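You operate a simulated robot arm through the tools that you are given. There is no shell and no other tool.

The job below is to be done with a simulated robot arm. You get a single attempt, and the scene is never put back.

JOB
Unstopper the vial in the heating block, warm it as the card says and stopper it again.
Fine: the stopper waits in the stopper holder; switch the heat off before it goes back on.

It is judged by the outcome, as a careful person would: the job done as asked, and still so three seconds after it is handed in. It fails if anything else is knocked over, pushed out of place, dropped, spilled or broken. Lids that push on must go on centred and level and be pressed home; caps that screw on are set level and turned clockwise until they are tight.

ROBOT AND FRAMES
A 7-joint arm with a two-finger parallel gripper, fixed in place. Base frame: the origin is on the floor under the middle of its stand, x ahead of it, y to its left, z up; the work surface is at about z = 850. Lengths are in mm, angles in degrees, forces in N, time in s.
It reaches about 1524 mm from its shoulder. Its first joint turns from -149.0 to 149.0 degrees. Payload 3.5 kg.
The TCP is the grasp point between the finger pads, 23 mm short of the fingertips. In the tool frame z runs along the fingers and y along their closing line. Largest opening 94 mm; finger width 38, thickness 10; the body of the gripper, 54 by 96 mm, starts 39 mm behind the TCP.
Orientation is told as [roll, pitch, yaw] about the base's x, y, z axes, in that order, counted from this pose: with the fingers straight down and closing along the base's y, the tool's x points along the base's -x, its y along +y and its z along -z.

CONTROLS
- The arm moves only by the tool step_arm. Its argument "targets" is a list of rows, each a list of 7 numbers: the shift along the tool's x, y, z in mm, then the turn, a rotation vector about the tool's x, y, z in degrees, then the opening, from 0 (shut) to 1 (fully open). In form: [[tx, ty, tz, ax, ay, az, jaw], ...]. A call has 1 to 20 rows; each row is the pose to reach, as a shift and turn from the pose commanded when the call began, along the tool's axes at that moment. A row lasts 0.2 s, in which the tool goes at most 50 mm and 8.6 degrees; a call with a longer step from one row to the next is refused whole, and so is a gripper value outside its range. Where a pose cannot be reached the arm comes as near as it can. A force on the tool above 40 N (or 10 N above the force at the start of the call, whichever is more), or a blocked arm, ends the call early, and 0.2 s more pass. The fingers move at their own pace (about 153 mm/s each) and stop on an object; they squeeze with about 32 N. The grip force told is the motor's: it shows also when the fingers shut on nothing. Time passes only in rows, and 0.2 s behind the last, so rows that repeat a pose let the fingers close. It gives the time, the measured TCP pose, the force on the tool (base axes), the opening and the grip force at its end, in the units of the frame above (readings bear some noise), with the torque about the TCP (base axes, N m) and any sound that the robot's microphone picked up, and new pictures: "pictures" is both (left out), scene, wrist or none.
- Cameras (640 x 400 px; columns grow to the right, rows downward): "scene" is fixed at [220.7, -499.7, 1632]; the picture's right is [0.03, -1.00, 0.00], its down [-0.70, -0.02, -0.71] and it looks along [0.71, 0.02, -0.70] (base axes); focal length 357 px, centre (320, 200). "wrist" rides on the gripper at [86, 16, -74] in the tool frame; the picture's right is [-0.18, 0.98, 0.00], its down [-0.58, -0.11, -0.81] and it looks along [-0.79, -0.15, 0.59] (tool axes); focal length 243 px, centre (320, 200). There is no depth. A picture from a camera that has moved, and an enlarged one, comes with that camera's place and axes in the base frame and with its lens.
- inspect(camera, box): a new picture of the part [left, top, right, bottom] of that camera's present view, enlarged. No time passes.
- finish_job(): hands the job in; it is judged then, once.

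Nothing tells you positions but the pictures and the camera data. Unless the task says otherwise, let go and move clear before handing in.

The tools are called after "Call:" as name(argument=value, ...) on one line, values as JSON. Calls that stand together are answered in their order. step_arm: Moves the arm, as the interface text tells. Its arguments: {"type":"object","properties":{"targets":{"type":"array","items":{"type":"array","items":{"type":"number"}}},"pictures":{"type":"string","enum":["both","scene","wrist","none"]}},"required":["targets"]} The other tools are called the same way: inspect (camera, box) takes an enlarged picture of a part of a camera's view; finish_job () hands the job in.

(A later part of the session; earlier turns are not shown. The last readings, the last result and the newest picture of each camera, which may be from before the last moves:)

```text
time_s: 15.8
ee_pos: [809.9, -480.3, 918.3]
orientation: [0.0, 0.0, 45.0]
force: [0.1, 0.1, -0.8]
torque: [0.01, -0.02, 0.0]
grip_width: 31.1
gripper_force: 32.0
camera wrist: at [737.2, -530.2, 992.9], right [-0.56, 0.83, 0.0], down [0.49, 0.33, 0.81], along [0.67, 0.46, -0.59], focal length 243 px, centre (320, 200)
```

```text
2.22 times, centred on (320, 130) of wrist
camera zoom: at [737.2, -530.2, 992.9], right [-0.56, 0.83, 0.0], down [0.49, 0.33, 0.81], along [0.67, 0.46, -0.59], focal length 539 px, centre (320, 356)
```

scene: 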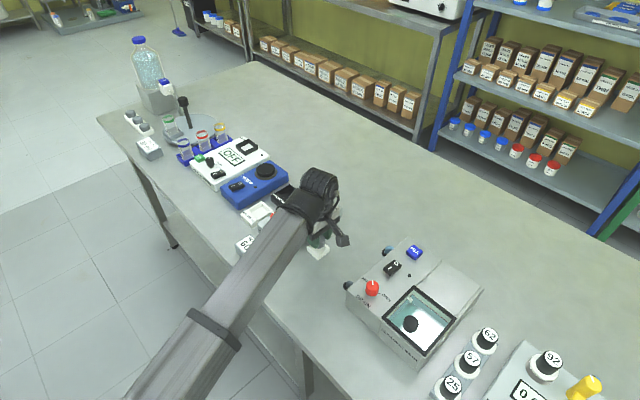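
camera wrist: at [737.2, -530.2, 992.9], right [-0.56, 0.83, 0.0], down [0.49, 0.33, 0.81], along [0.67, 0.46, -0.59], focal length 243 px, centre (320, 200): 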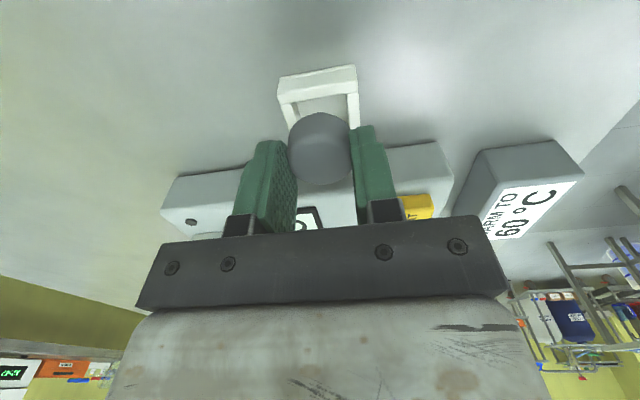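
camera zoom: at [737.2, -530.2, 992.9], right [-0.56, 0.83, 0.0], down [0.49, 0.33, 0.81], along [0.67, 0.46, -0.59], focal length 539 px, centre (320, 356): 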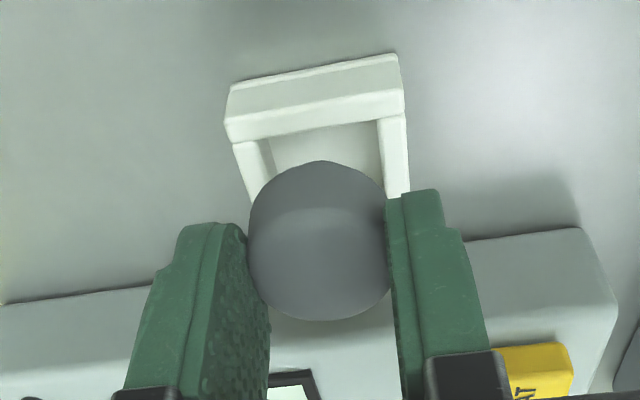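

The holder hasn't moved and the force is back to zero. I'll lower slowly again while watching the force.

Call:
step_arm(targets=[[0, 0, 3, 0, 0, 0, 0.2], [0, 0, 6, 0, 0, 0, 0.2], [0, 0, 9, 0, 0, 0, 0.2], [0, 0, 12, 0, 0, 0, 0.2], [0, 0, 12, 0, 0, 0, 0.2]], pictures="wrist")

Call:
inspect(camera="scene", box=[290, 210, 350, 270])

```text
time_s: 17.0
ee_pos: [809.5, -479.9, 906.7]
orientation: [0.0, -0.1, 44.9]
force: [0.1, -0.1, 1.1]
torque: [0.0, -0.02, 0.02]
grip_width: 31.1
gripper_force: 32.2
camera wrist: at [736.6, -530.1, 981.5], right [-0.56, 0.83, 0.0], down [0.49, 0.33, 0.81], along [0.67, 0.46, -0.59], focal length 243 px, centre (320, 200)
```

wrist: 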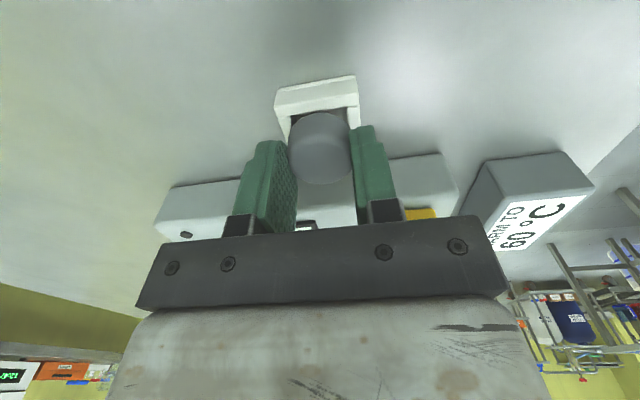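

```text
6.67 times, centred on (320, 240) of scene
camera zoom: at [220.7, -499.7, 1632.0], right [0.03, -1.0, 0.0], down [-0.7, -0.02, -0.71], along [0.71, 0.02, -0.7], focal length 2380 px, centre (320, -67)
```

zoom: 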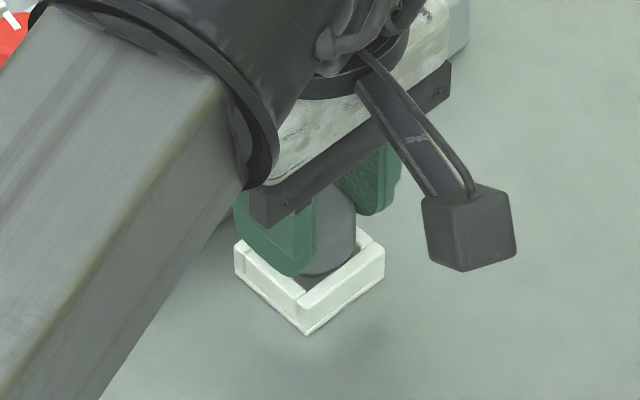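

Call:
step_arm(targets=[[0, 0, 1.5, 0, 0, 0, 0.2], [0, 0, 3, 0, 0, 0, 0.2], [0, 0, 4.5, 0, 0, 0, 0.2], [0, 0, 4.5, 0, 0, 0, 0.2]], pictures="none")

Call:
inspect(camera="scene", box=[290, 210, 350, 270])

Call:
inspect(camera="wrist", box=[240, 40, 400, 220])

```text
time_s: 18.0
ee_pos: [810.8, -479.1, 901.8]
orientation: [0.1, -0.1, 45.0]
force: [-0.2, -0.2, 0.3]
torque: [0.0, -0.02, 0.01]
grip_width: 31.5
gripper_force: 32.0
```

```text
6.67 times, centred on (320, 240) of scene
camera zoom: at [220.7, -499.7, 1632.0], right [0.03, -1.0, 0.0], down [-0.7, -0.02, -0.71], along [0.71, 0.02, -0.7], focal length 2380 px, centre (320, -67)
```

zoom: 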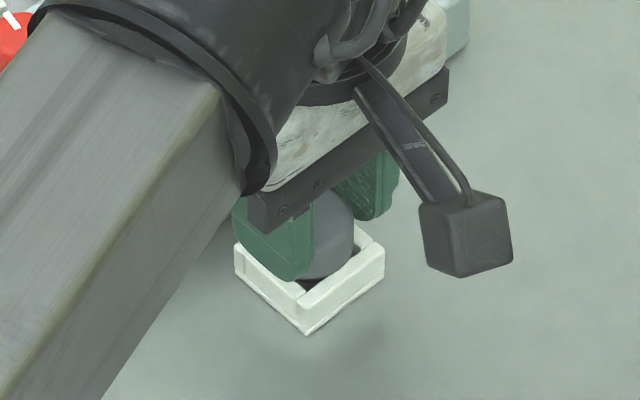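

```text
2.22 times, centred on (320, 130) of wrist
camera zoom: at [737.5, -529.4, 977.0], right [-0.56, 0.83, 0.0], down [0.49, 0.33, 0.81], along [0.67, 0.46, -0.59], focal length 539 px, centre (320, 356)
```

zoom: 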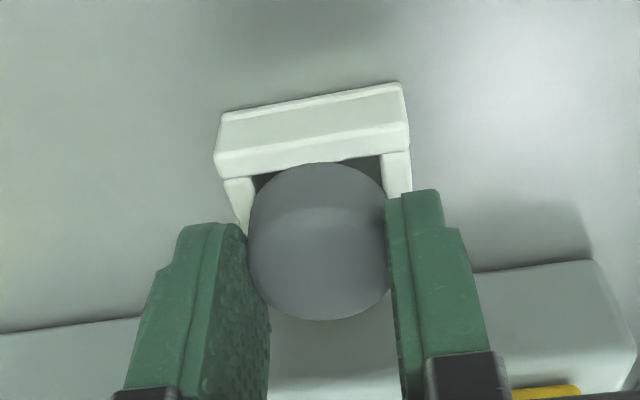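

Call:
step_arm(targets=[[0, 0, 1, 0, 0, 0, 0.2], [0, 0, 2, 0, 0, 0, 0.2], [0, 0, 3, 0, 0, 0, 0.2], [0, 0, 3, 0, 0, 0, 0.2]], pictures="none")

Call:
inspect(camera="wrist", box=[260, 60, 380, 200])

Call:
inspect(camera="scene", box=[300, 220, 340, 265])

```text
time_s: 19.0
ee_pos: [809.9, -478.5, 900.8]
orientation: [-0.1, -0.1, 45.0]
force: [0.1, 0.7, 30.6]
torque: [0.07, -0.14, 0.01]
grip_width: 30.9
gripper_force: 32.4
```

```text
2.86 times, centred on (320, 130) of wrist
camera zoom: at [737.2, -529.4, 976.2], right [-0.56, 0.83, 0.0], down [0.49, 0.34, 0.81], along [0.67, 0.45, -0.59], focal length 693 px, centre (320, 400)
```

zoom: 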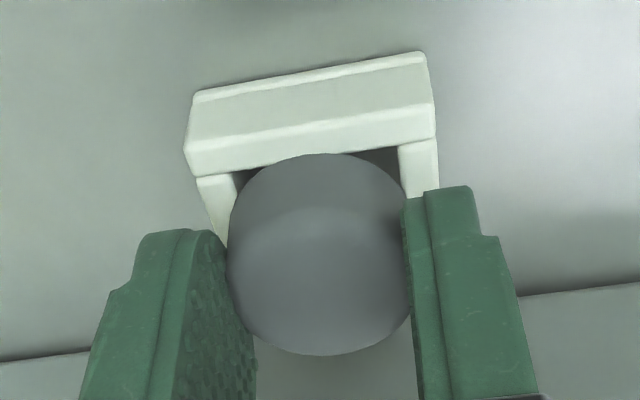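

```text
8.89 times, centred on (320, 242) of scene
camera zoom: at [220.7, -499.7, 1632.0], right [0.03, -1.0, 0.0], down [-0.7, -0.02, -0.71], along [0.71, 0.02, -0.7], focal length 3173 px, centre (320, -178)
```

zoom: 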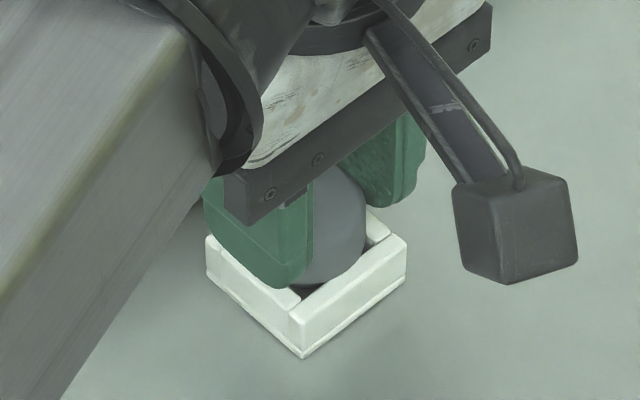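

The stopper has bottomed in the holder (30 N upward). I'll back off 2 mm to unload it, then open the fingers gently.

Call:
step_arm(targets=[[0, 0, -1, 0, 0, 0, 0.2], [0, 0, -1.8, 0, 0, 0, 0.2], [0, 0, -1.8, 0, 0, 0, 0.36], [0, 0, -1.8, 0, 0, 0, 0.4], [0, 0, -1.8, 0, 0, 0, 0.45], [0, 0, -1.8, 0, 0, 0, 0.5], [0, 0, -1.8, 0, 0, 0, 0.5]], pictures="both")

Call:
inspect(camera="wrist", box=[240, 40, 400, 220])

Call:
inspect(camera="scene", box=[300, 220, 340, 265])

```text
time_s: 20.6
ee_pos: [809.3, -479.6, 901.1]
orientation: [0.0, 0.0, 45.1]
force: [0.4, -0.6, 0.0]
torque: [0.04, 0.0, 0.05]
grip_width: 47.0
gripper_force: 0.1
camera wrist: at [737.5, -529.7, 976.1], right [-0.56, 0.83, 0.0], down [0.49, 0.33, 0.81], along [0.67, 0.46, -0.59], focal length 243 px, centre (320, 200)
```

scene: 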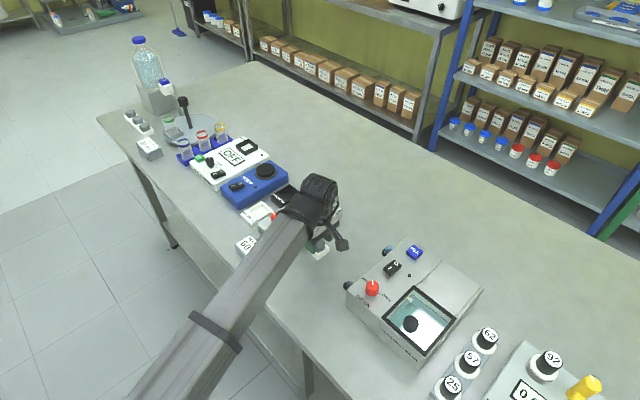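
wrist: 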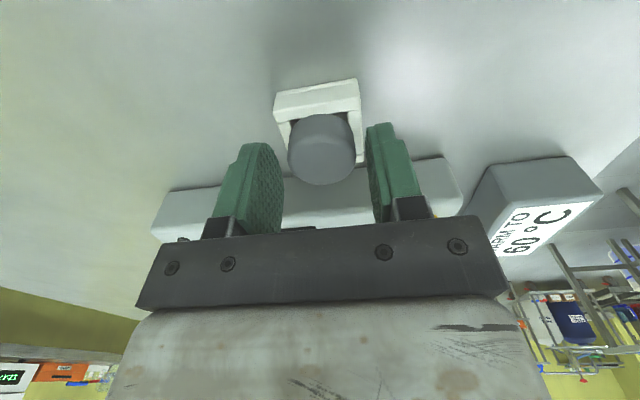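

```text
2.22 times, centred on (320, 130) of wrist
camera zoom: at [737.5, -529.7, 976.1], right [-0.56, 0.83, 0.0], down [0.49, 0.33, 0.81], along [0.67, 0.46, -0.59], focal length 539 px, centre (320, 356)
```

zoom: 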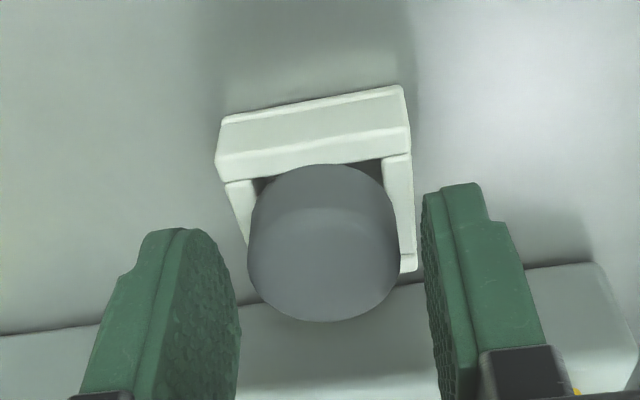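

```text
8.89 times, centred on (320, 242) of scene
camera zoom: at [220.7, -499.7, 1632.0], right [0.03, -1.0, 0.0], down [-0.7, -0.02, -0.71], along [0.71, 0.02, -0.7], focal length 3173 px, centre (320, -178)
```

zoom: 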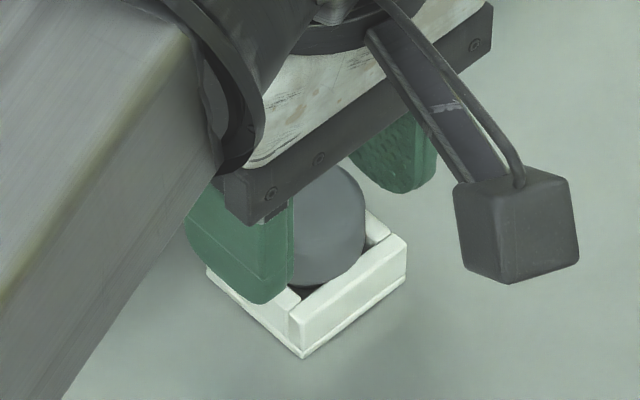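

The stopper is upright in its holder and released. I'll rise straight up, then go over the red dial and look.

Call:
step_arm(targets=[[0, 0, -5, 0, 0, 0, 0.55], [0, 0, -15, 0, 0, 0, 0.6], [0, 0, -35, 0, 0, 0, 0.6], [0, 0, -65, 0, 0, 0, 0.6], [0, 0, -100, 0, 0, 0, 0.6], [-34, 10, -100, 0, 0, 0, 0.6], [-67, 20, -100, 0, 0, 0, 0.6], [-100, 30, -100, 0, 0, 0, 0.6], [-134, 39.6, -100, 0, 0, 0, 0.6], [-134, 39.6, -100, 0, 0, 0, 0.6]], pictures="both")

Call:
inspect(camera="scene", box=[290, 210, 350, 270])

Call:
inspect(camera="wrist", box=[240, 0, 400, 180])

```text
time_s: 22.8
ee_pos: [876.7, -357.1, 999.5]
orientation: [0.0, 0.0, 45.2]
force: [-0.1, -0.4, 0.2]
torque: [-0.02, 0.0, -0.04]
grip_width: 56.3
gripper_force: 0.0
camera wrist: at [803.4, -407.1, 1074.7], right [-0.56, 0.83, 0.0], down [0.49, 0.33, 0.81], along [0.67, 0.46, -0.59], focal length 243 px, centre (320, 200)
```

scene: 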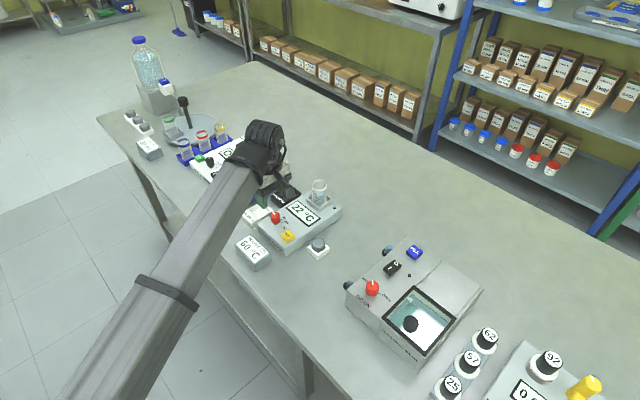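
wrist: 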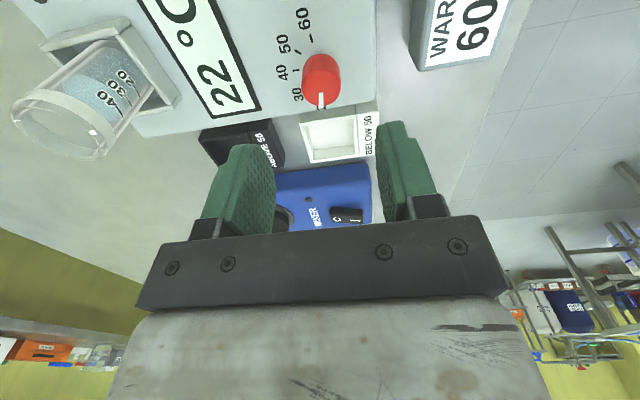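

```text
6.67 times, centred on (320, 240) of scene
camera zoom: at [220.7, -499.7, 1632.0], right [0.03, -1.0, 0.0], down [-0.7, -0.02, -0.71], along [0.71, 0.02, -0.7], focal length 2380 px, centre (320, -67)
```

zoom: 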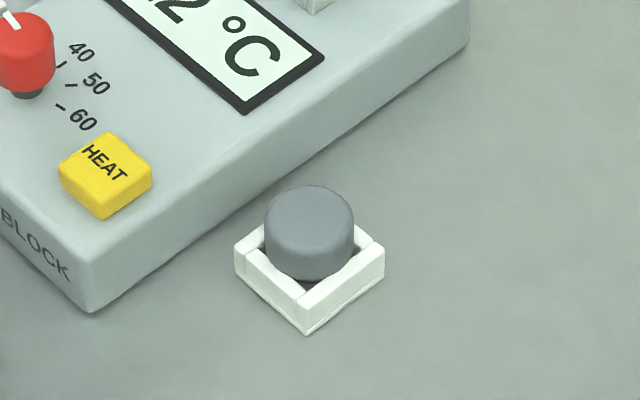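

```text
2.22 times, centred on (320, 90) of wrist
camera zoom: at [803.4, -407.1, 1074.7], right [-0.56, 0.83, 0.0], down [0.49, 0.33, 0.81], along [0.67, 0.46, -0.59], focal length 539 px, centre (320, 444)
```

zoom: 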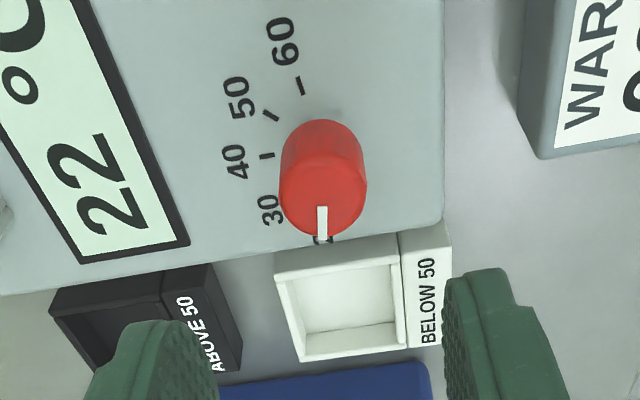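

The stopper sits level in its holder. The dial is right beneath the gripper with its pointer on 20; the marks are 40° apart, so 60 is 160° clockwise. I'll turn the wrist to yaw ≈ +85° in the air to get a full clockwise stroke.

Call:
step_arm(targets=[[0.4, 0.7, 0, 0, 0, -8, 0.6], [0.4, 0.7, 0, 0, 0, -16, 0.6], [0.4, 0.7, 0, 0, 0, -24, 0.6], [0.4, 0.7, 0, 0, 0, -32, 0.6], [0.4, 0.7, 0, 0, 0, -40, 0.6], [0.4, 0.7, 0, 0, 0, -40, 0.6]], pictures="both")

Call:
inspect(camera="wrist", box=[240, 0, 400, 180])

```text
time_s: 24.2
ee_pos: [876.3, -356.1, 1000.0]
orientation: [0.0, -0.1, 85.1]
force: [0.2, 0.1, 0.4]
torque: [0.0, 0.01, -0.01]
grip_width: 56.3
gripper_force: 0.1
camera wrist: at [852.3, -442.2, 1075.8], right [-0.96, 0.27, 0.0], down [0.16, 0.57, 0.81], along [0.22, 0.78, -0.59], focal length 243 px, centre (320, 200)
```

scene: 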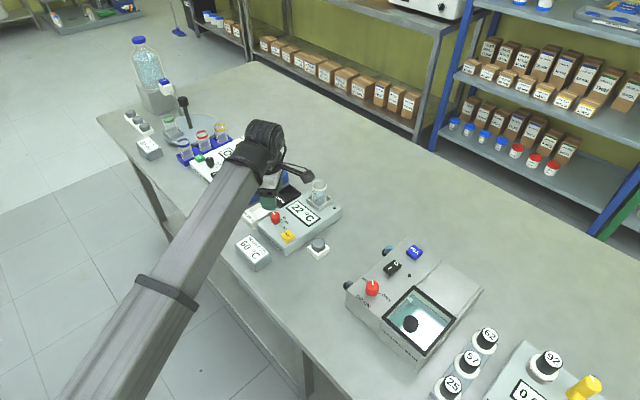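
wrist: 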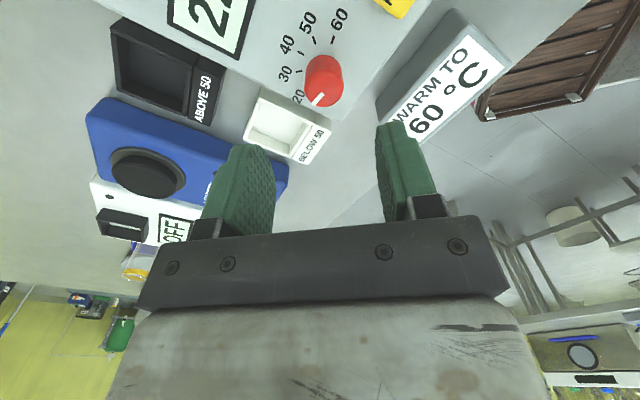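

```text
2.22 times, centred on (320, 90) of wrist
camera zoom: at [852.3, -442.2, 1075.8], right [-0.96, 0.27, 0.0], down [0.16, 0.57, 0.81], along [0.22, 0.78, -0.59], focal length 539 px, centre (320, 444)
```

zoom: 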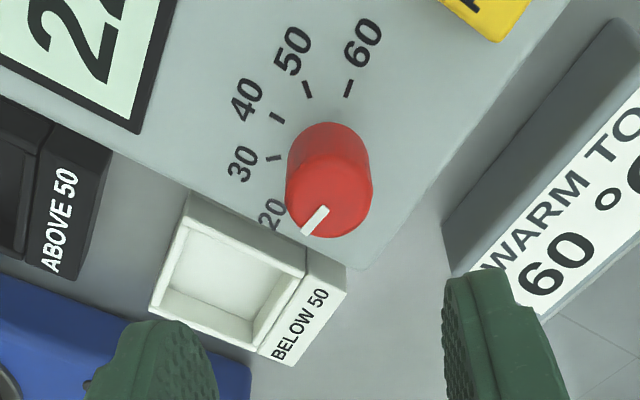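

Yaw +85° is reachable. Combining both wrist views, the knob axis is about (874, -359) with its top at z ≈ 924. I'll centre on it, narrow the fingers, and stop just above it to check.

Call:
step_arm(targets=[[1.2, 1.1, 12, 0, 0, 0, 0.55], [2.5, 2.3, 25, 0, 0, 0, 0.5], [2.5, 2.3, 38, 0, 0, 0, 0.48], [2.5, 2.3, 50, 0, 0, 0, 0.48], [2.5, 2.3, 50, 0, 0, 0, 0.48]], pictures="both")

Call:
inspect(camera="wrist", box=[220, 40, 420, 220])

Call:
inspect(camera="scene", box=[245, 180, 315, 250])

```text
time_s: 25.4
ee_pos: [873.8, -358.6, 949.2]
orientation: [0.0, 0.0, 85.0]
force: [0.8, -0.8, 0.0]
torque: [0.0, -0.01, -0.01]
grip_width: 45.0
gripper_force: 0.1
camera wrist: at [849.8, -443.8, 1025.6], right [-0.96, 0.27, 0.0], down [0.16, 0.57, 0.81], along [0.22, 0.78, -0.59], focal length 243 px, centre (320, 200)
```

scene: 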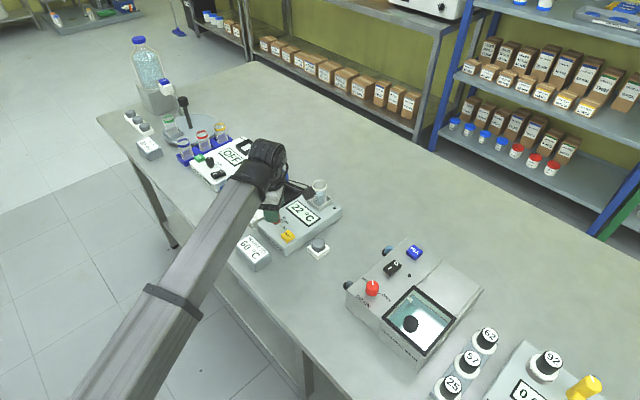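
wrist: 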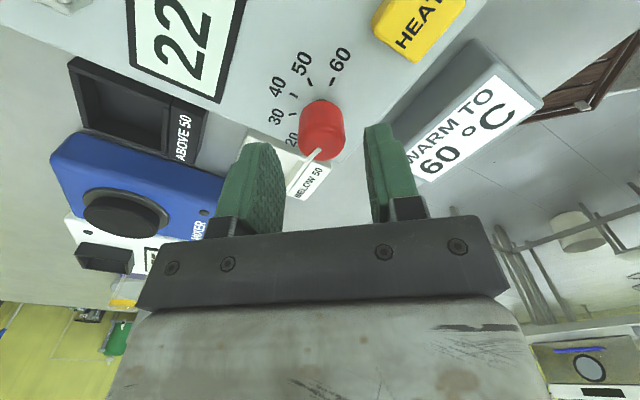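

```text
2.22 times, centred on (320, 130) of wrist
camera zoom: at [849.8, -443.8, 1025.6], right [-0.96, 0.27, 0.0], down [0.16, 0.57, 0.81], along [0.22, 0.78, -0.59], focal length 539 px, centre (320, 356)
```

zoom: 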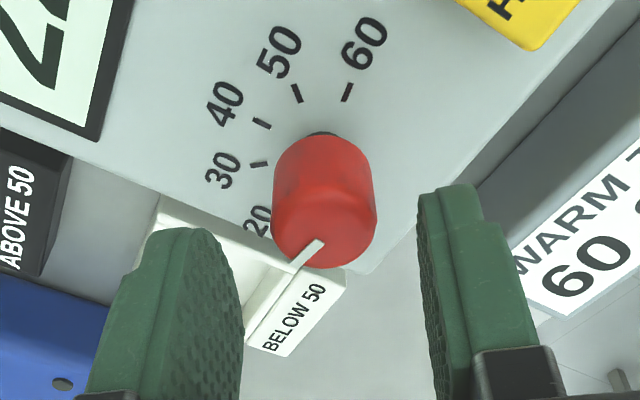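

```text
5.71 times, centred on (280, 215) of scene
camera zoom: at [220.7, -499.7, 1632.0], right [0.03, -1.0, 0.0], down [-0.7, -0.02, -0.71], along [0.71, 0.02, -0.7], focal length 2040 px, centre (549, 114)
```

zoom: 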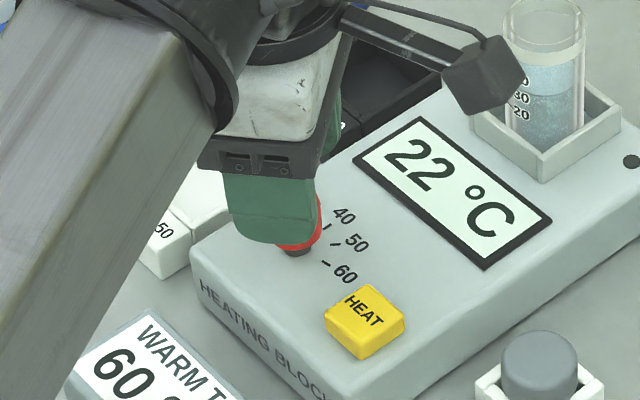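

Centred to within a couple of millimetres. I'll lower to z ≈ 921 and close on the knob.

Call:
step_arm(targets=[[0, 0, 10, 0, 0, 0, 0.48], [0, 0, 20, 0, 0, 0, 0.48], [0, 0, 28, 0, 0, 0, 0.48], [0, 0, 28, 0, 0, 0, 0.4], [0, 0, 28, 0, 0, 0, 0.32], [0, 0, 28, 0, 0, 0, 0.2], [0, 0, 28, 0, 0, 0, 0.15], [0, 0, 28, 0, 0, 0, 0.15]], pictures="both")

Call:
inspect(camera="wrist", box=[220, 40, 420, 240])

Call:
inspect(camera="scene", box=[245, 180, 315, 250])

```text
time_s: 27.2
ee_pos: [872.8, -357.8, 922.0]
orientation: [0.1, 0.1, 85.0]
force: [-10.2, 2.3, -5.2]
torque: [-0.07, 0.16, -0.02]
grip_width: 25.5
gripper_force: 45.2
camera wrist: at [849.3, -442.8, 997.9], right [-0.96, 0.27, 0.0], down [0.16, 0.57, 0.81], along [0.22, 0.78, -0.59], focal length 243 px, centre (320, 200)
```

scene: 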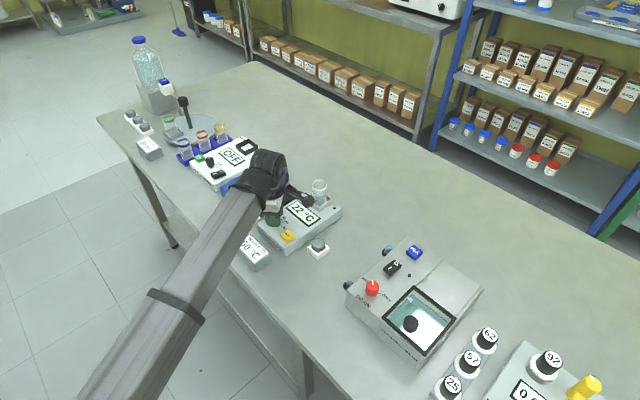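
wrist: 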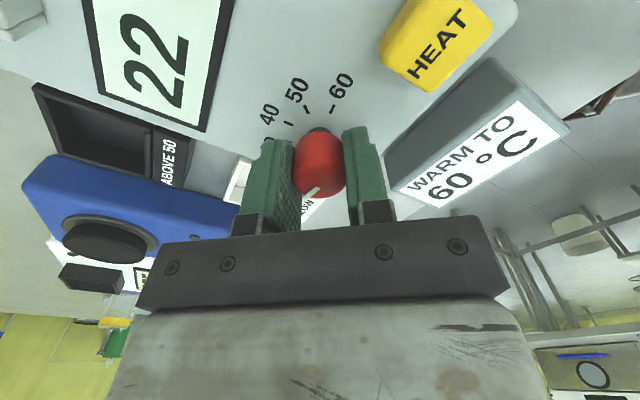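

```text
2.00 times, centred on (320, 140) of wrist
camera zoom: at [849.3, -442.8, 997.9], right [-0.96, 0.27, 0.0], down [0.16, 0.57, 0.81], along [0.22, 0.78, -0.59], focal length 485 px, centre (320, 320)
```

zoom: 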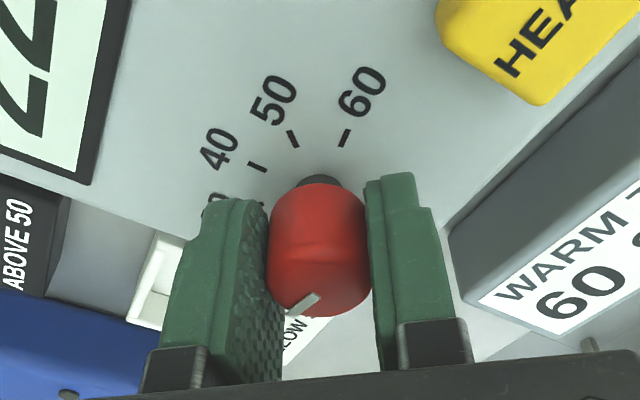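

```text
5.71 times, centred on (280, 215) of scene
camera zoom: at [220.7, -499.7, 1632.0], right [0.03, -1.0, 0.0], down [-0.7, -0.02, -0.71], along [0.71, 0.02, -0.7], focal length 2040 px, centre (549, 114)
```

zoom: 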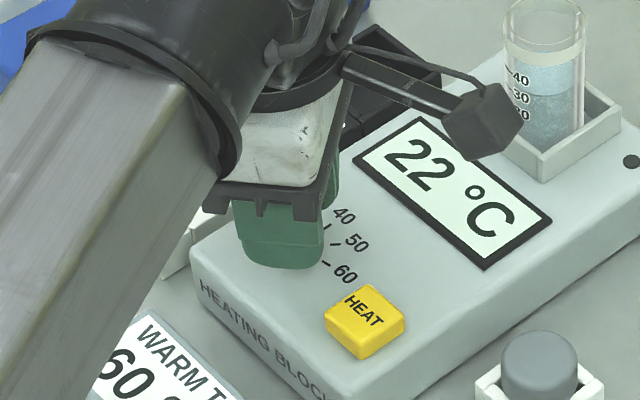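

The knob is gripped. I'll relieve the slight side load and turn clockwise by 40° as a first check.

Call:
step_arm(targets=[[0, 0.7, 0, 0, 0, 5, 0.15], [0, 0.7, 0, 0, 0, 10, 0.15], [0, 0.7, 0, 0, 0, 15, 0.15], [0, 0.7, 0, 0, 0, 20, 0.15], [0, 0.7, 0, 0, 0, 25, 0.15], [0, 0.7, 0, 0, 0, 30, 0.15], [0, 0.7, 0, 0, 0, 35, 0.15], [0, 0.7, 0, 0, 0, 40, 0.15]], pictures="both")

Call:
inspect(camera="wrist", box=[220, 40, 420, 240])

```text
time_s: 29.0
ee_pos: [872.9, -357.3, 922.7]
orientation: [0.1, -0.1, 45.0]
force: [2.1, 8.2, -1.4]
torque: [0.3, -0.13, 0.0]
grip_width: 25.3
gripper_force: 45.4
camera wrist: at [800.6, -408.0, 997.8], right [-0.56, 0.83, 0.0], down [0.49, 0.33, 0.81], along [0.67, 0.45, -0.59], focal length 243 px, centre (320, 200)
```

scene: 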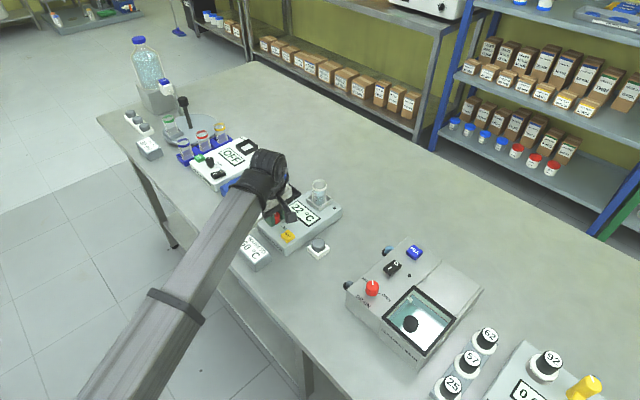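
wrist: 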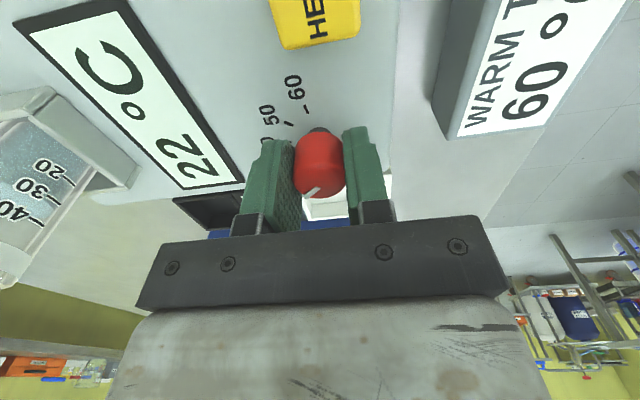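

```text
2.00 times, centred on (320, 140) of wrist
camera zoom: at [800.6, -408.0, 997.8], right [-0.56, 0.83, 0.0], down [0.49, 0.33, 0.81], along [0.67, 0.45, -0.59], focal length 485 px, centre (320, 320)
```

zoom: 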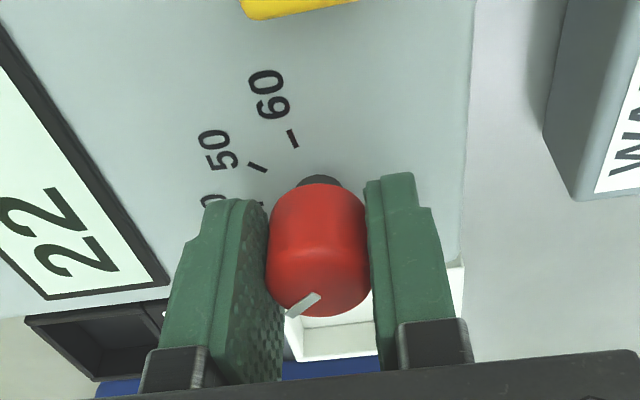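

The knob turns with the gripper. I'll continue another 60°.

Call:
step_arm(targets=[[-0.4, 0.2, 0, 0, 0, 6, 0.15], [-0.4, 0.2, 0, 0, 0, 12, 0.15], [-0.4, 0.2, 0, 0, 0, 18, 0.15], [-0.4, 0.2, 0, 0, 0, 24, 0.15], [-0.4, 0.2, 0, 0, 0, 30, 0.15], [-0.4, 0.2, 0, 0, 0, 36, 0.15], [-0.4, 0.2, 0, 0, 0, 42, 0.15], [-0.4, 0.2, 0, 0, 0, 48, 0.15], [-0.4, 0.2, 0, 0, 0, 54, 0.15], [-0.4, 0.2, 0, 0, 0, 60, 0.15]], pictures="both")

Call:
inspect(camera="wrist", box=[220, 40, 420, 240])

```text
time_s: 31.2
ee_pos: [874.6, -358.6, 922.8]
orientation: [-0.1, 0.0, -15.1]
force: [14.5, -6.2, 7.2]
torque: [0.05, 0.43, -0.01]
grip_width: 25.2
gripper_force: 45.4
camera wrist: at [794.3, -320.8, 997.8], right [0.43, 0.9, 0.0], down [0.53, -0.26, 0.81], along [0.73, -0.35, -0.59], focal length 243 px, centre (320, 200)
```

scene: 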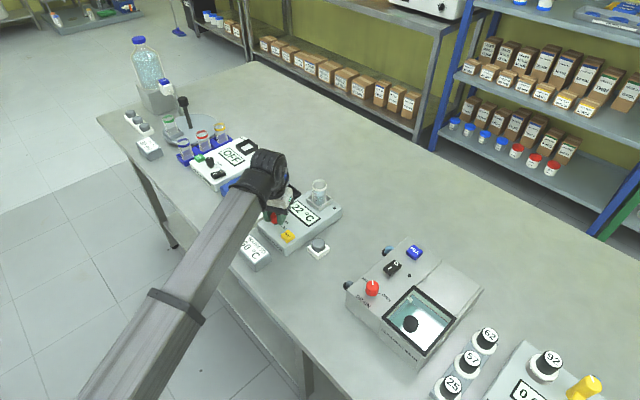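
wrist: 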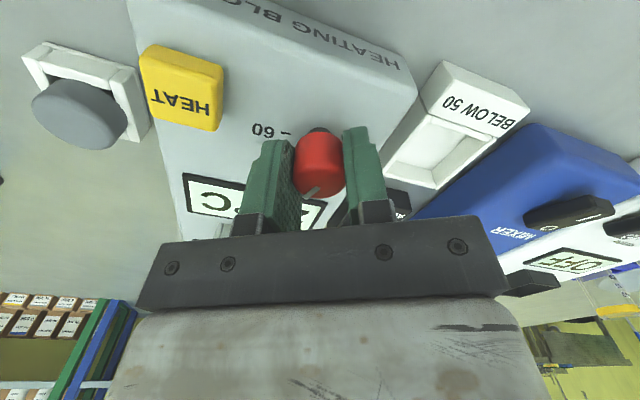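

```text
2.00 times, centred on (320, 140) of wrist
camera zoom: at [794.3, -320.8, 997.8], right [0.43, 0.9, 0.0], down [0.53, -0.26, 0.81], along [0.73, -0.35, -0.59], focal length 485 px, centre (320, 320)
```

zoom: 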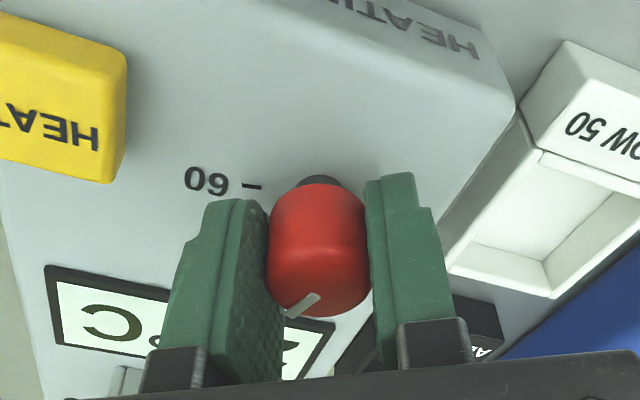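

The knob is following well (100° turned). I'll relieve the side load and do the last 60°.

Call:
step_arm(targets=[[-0.8, -0.1, 0, 0, 0, 6, 0.15], [-0.8, -0.1, 0, 0, 0, 12, 0.15], [-0.8, -0.1, 0, 0, 0, 18, 0.15], [-0.8, -0.1, 0, 0, 0, 24, 0.15], [-0.8, -0.1, 0, 0, 0, 30, 0.15], [-0.8, -0.1, 0, 0, 0, 36, 0.15], [-0.8, -0.1, 0, 0, 0, 42, 0.15], [-0.8, -0.1, 0, 0, 0, 48, 0.15], [-0.8, -0.1, 0, 0, 0, 54, 0.15], [-0.8, -0.1, 0, 0, 0, 60, 0.15]], pictures="both")

Call:
inspect(camera="wrist", box=[220, 40, 420, 240])

Call:
inspect(camera="scene", box=[245, 180, 315, 250])

```text
time_s: 33.4
ee_pos: [871.6, -357.9, 922.9]
orientation: [0.0, 0.0, -75.1]
force: [-0.5, -12.0, 10.5]
torque: [-0.03, 0.1, 0.53]
grip_width: 25.5
gripper_force: 45.2
camera wrist: at [866.4, -271.9, 997.8], right [1.0, 0.07, 0.0], down [0.04, -0.59, 0.81], along [0.06, -0.8, -0.59], focal length 243 px, centre (320, 200)
```

scene: 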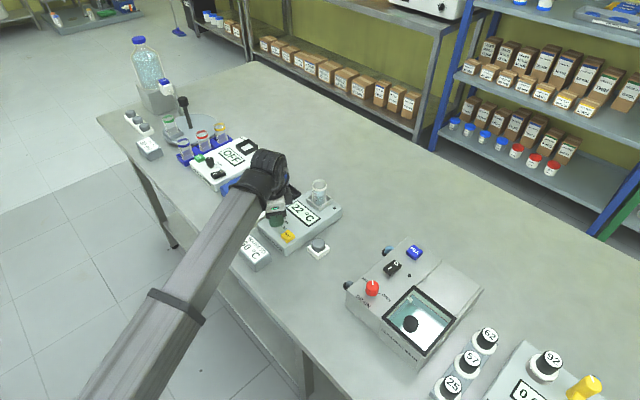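
wrist: 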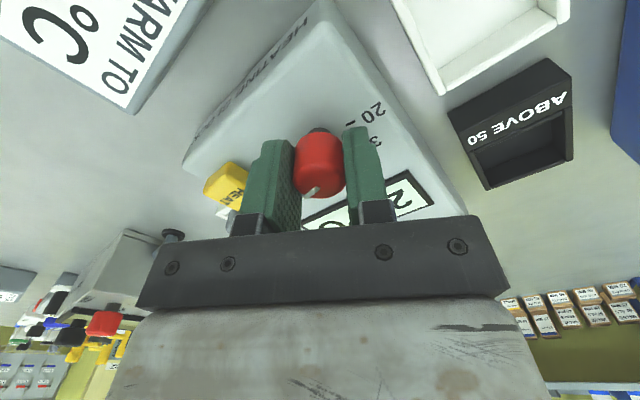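

```text
2.00 times, centred on (320, 140) of wrist
camera zoom: at [866.4, -271.9, 997.8], right [1.0, 0.07, 0.0], down [0.04, -0.59, 0.81], along [0.06, -0.8, -0.59], focal length 485 px, centre (320, 320)
```

zoom: 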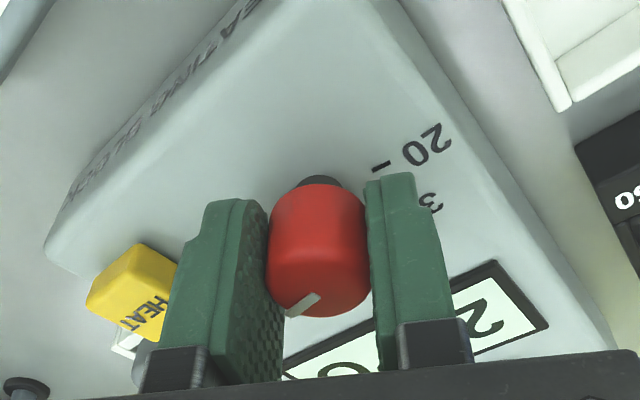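

```text
5.71 times, centred on (280, 215) of scene
camera zoom: at [220.7, -499.7, 1632.0], right [0.03, -1.0, 0.0], down [-0.7, -0.02, -0.71], along [0.71, 0.02, -0.7], focal length 2040 px, centre (549, 114)
```

zoom: 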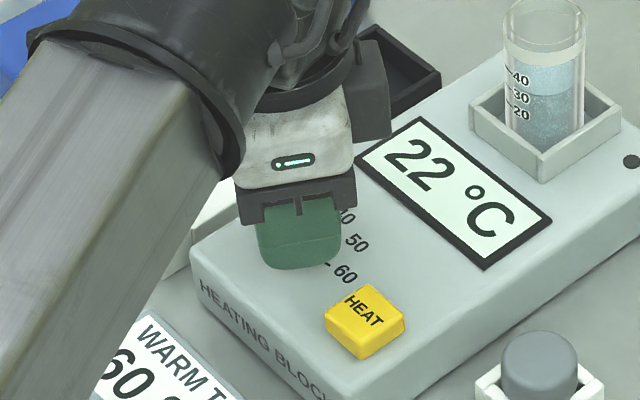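

The knob seems to have reached its end near 60 (torque 0.5 N·m). I'll release, rise, and check the pointer.

Call:
step_arm(targets=[[0, 0, 0, 0, 0, 0, 0.35], [0, 0, 0, 0, 0, 0, 0.45], [0, 0, 0, 0, 0, 0, 0.48], [0, 0, -10, 0, 0, 0, 0.48], [0, 0, -25, 0, 0, 0, 0.48], [0, 0, -50, 0, 0, 0, 0.48], [0, 0, -80, 0, 0, 0, 0.48], [0, 0, -80, 0, 0, 0, 0.48]], pictures="both")

Call:
inspect(camera="wrist", box=[220, 0, 420, 200])

Call:
inspect(camera="scene", box=[245, 180, 315, 250])

```text
time_s: 35.2
ee_pos: [874.8, -359.4, 1002.9]
orientation: [0.0, 0.0, -75.0]
force: [0.4, 0.9, -0.5]
torque: [0.02, -0.05, -0.01]
grip_width: 45.1
gripper_force: 0.0
camera wrist: at [868.5, -273.6, 1078.6], right [1.0, 0.08, 0.0], down [0.05, -0.59, 0.81], along [0.06, -0.8, -0.59], focal length 243 px, centre (320, 200)
```

scene: 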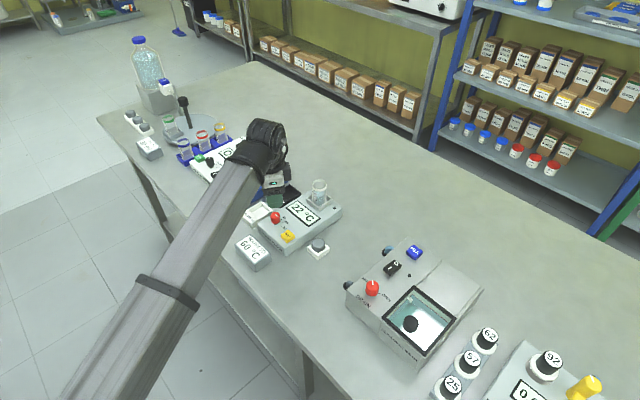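
wrist: 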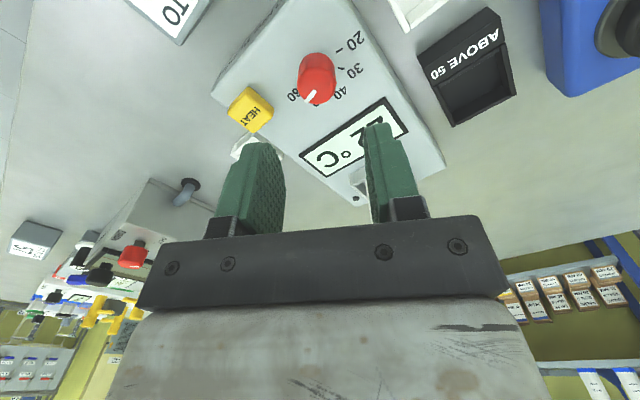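

```text
2.00 times, centred on (320, 100) of wrist
camera zoom: at [868.5, -273.6, 1078.6], right [1.0, 0.08, 0.0], down [0.05, -0.59, 0.81], along [0.06, -0.8, -0.59], focal length 485 px, centre (320, 400)
```

zoom: 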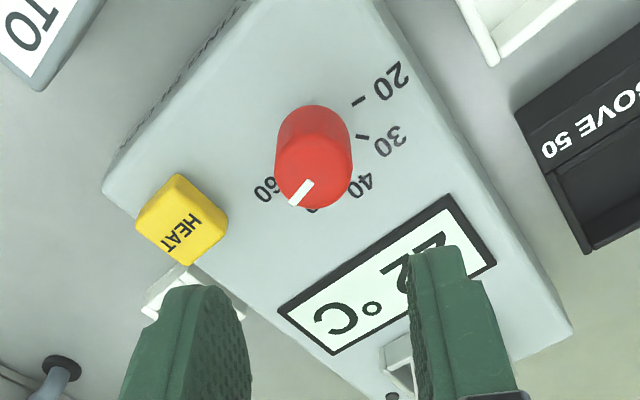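

```text
5.71 times, centred on (280, 215) of scene
camera zoom: at [220.7, -499.7, 1632.0], right [0.03, -1.0, 0.0], down [-0.7, -0.02, -0.71], along [0.71, 0.02, -0.7], focal length 2040 px, centre (549, 114)
```

zoom: 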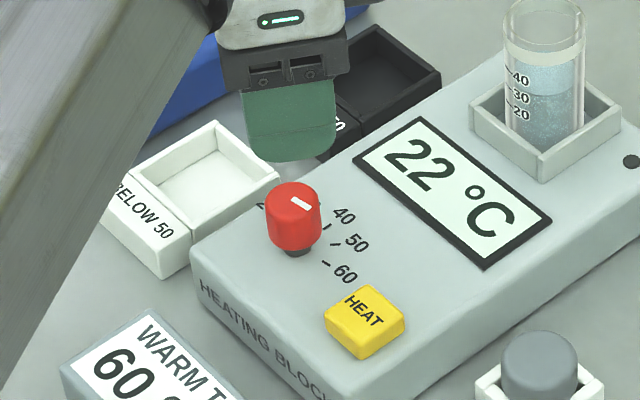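

The pointer now looks near 60. I'll rotate back to yaw 45° for a clean view of the pointer against the 60 tick.

Call:
step_arm(targets=[[0, 0, 0, 0, 0, -8, 0.4], [0, 0, 0, 0, 0, -16, 0.3], [0, 0, 0, 0, 0, -24, 0.2], [0, 0, 0, 0, 0, -32, 0.1], [0, 0, 0, 0, 0, -40, 0.0], [0, 0, 0, 0, 0, -48, 0.0], [0, 0, 0, 0, 0, -56, 0.0], [0, 0, 0, 0, 0, -64, 0.0], [0, 0, 0, 0, 0, -72, 0.0], [0, 0, 0, 0, 0, -80, 0.0], [0, 0, 0, 0, 0, -88, 0.0], [0, 0, 0, 0, 0, -96, 0.0], [0, 0, 0, 0, 0, -104, 0.0], [0, 0, 0, 0, 0, -112, 0.0], [0, 0, 0, 0, 0, -120, 0.0], [0, 0, 0, 0, 0, -120, 0.0]], pictures="both")

Call:
inspect(camera="wrist", box=[230, 0, 410, 140])

Call:
inspect(camera="scene", box=[260, 195, 310, 245])

```text
time_s: 38.6
ee_pos: [873.2, -357.7, 1002.8]
orientation: [0.0, 0.0, 45.1]
force: [0.0, 0.1, -0.9]
torque: [-0.03, -0.01, 0.04]
grip_width: 0.2
gripper_force: 31.6
camera wrist: at [801.4, -408.8, 1077.6], right [-0.57, 0.82, 0.0], down [0.49, 0.34, 0.81], along [0.66, 0.46, -0.59], focal length 243 px, centre (320, 200)
```

scene: 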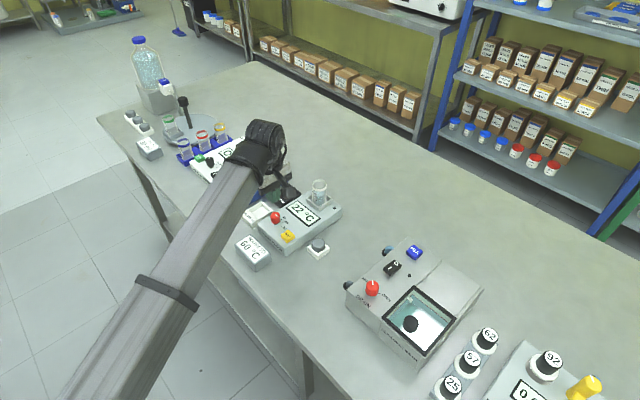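
wrist: 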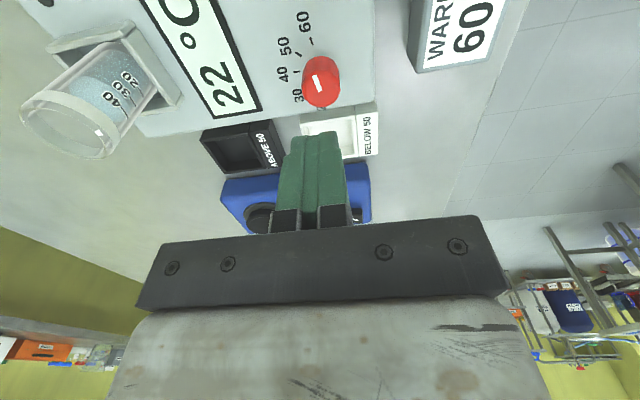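

```text
2.86 times, centred on (320, 70) of wrist
camera zoom: at [801.4, -408.8, 1077.6], right [-0.57, 0.82, 0.0], down [0.49, 0.34, 0.81], along [0.66, 0.46, -0.59], focal length 693 px, centre (320, 571)
```

zoom: 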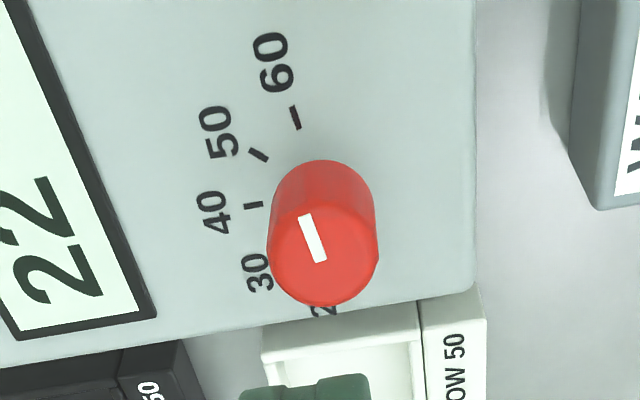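

```text
8.00 times, centred on (285, 220) of scene
camera zoom: at [220.7, -499.7, 1632.0], right [0.03, -1.0, 0.0], down [-0.7, -0.02, -0.71], along [0.71, 0.02, -0.7], focal length 2855 px, centre (600, 40)
```

zoom: 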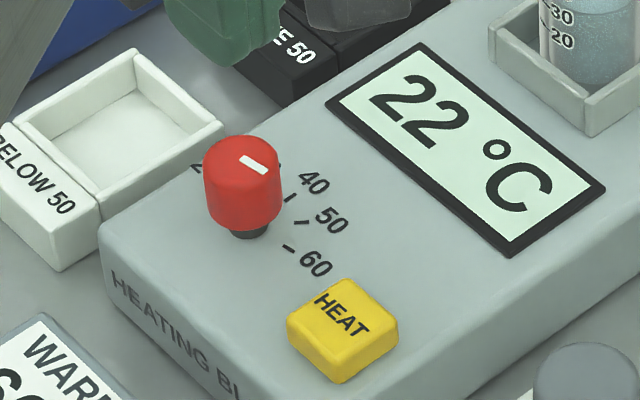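

The pointer lines up with the 60 tick. Next I'll move the closed fingers above the yellow HEAT button, near (825, -396).

Call:
step_arm(targets=[[20, 2.6, 5, 0, 0, 0, 0], [40, 5.2, 12, 0, 0, 0, 0], [61.1, 7.9, 20, 0, 0, 0, 0], [61.1, 7.9, 27, 0, 0, 0, 0], [61.1, 7.9, 27, 0, 0, 0, 0]], pictures="both")

Call:
inspect(camera="wrist", box=[230, 0, 410, 180])

Call:
inspect(camera="scene", box=[255, 195, 325, 255])

```text
time_s: 39.8
ee_pos: [826.1, -396.2, 975.1]
orientation: [0.1, 0.0, 44.9]
force: [-0.3, 0.2, -0.3]
torque: [-0.04, 0.0, -0.01]
grip_width: 0.0
gripper_force: 31.9
camera wrist: at [752.9, -447.0, 1051.0], right [-0.56, 0.83, 0.0], down [0.49, 0.33, 0.81], along [0.67, 0.46, -0.59], focal length 243 px, centre (320, 200)
```

scene: 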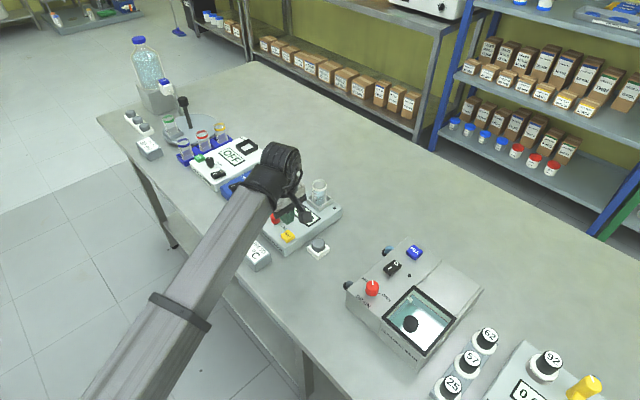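
wrist: 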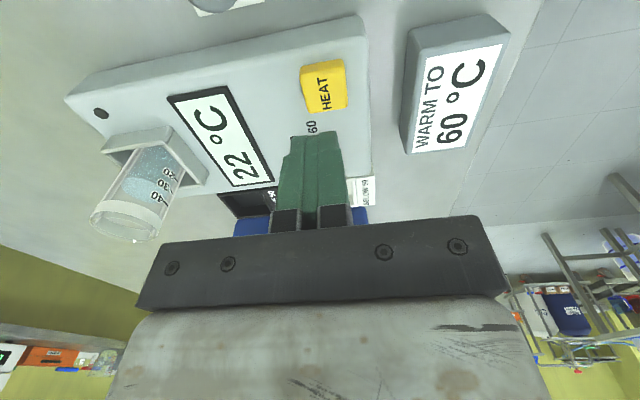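

```text
2.22 times, centred on (320, 90) of wrist
camera zoom: at [752.9, -447.0, 1051.0], right [-0.56, 0.83, 0.0], down [0.49, 0.33, 0.81], along [0.67, 0.46, -0.59], focal length 539 px, centre (320, 444)
```

zoom: 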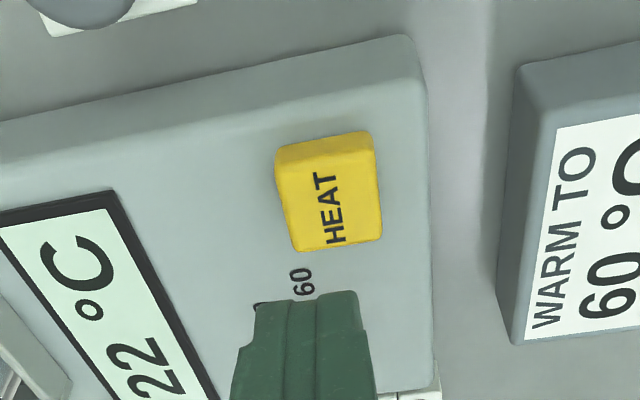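

```text
6.67 times, centred on (290, 225) of scene
camera zoom: at [220.7, -499.7, 1632.0], right [0.03, -1.0, 0.0], down [-0.7, -0.02, -0.71], along [0.71, 0.02, -0.7], focal length 2380 px, centre (520, 33)
```

zoom: 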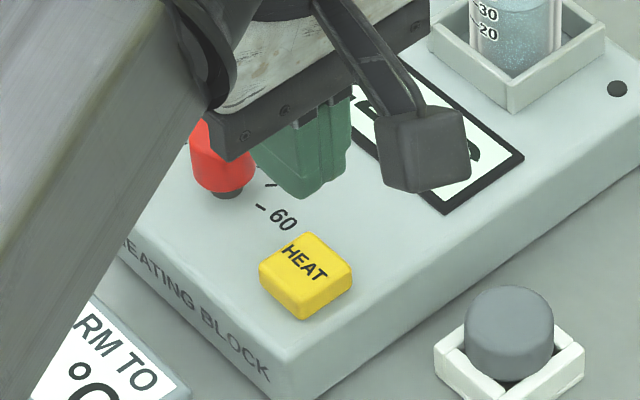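

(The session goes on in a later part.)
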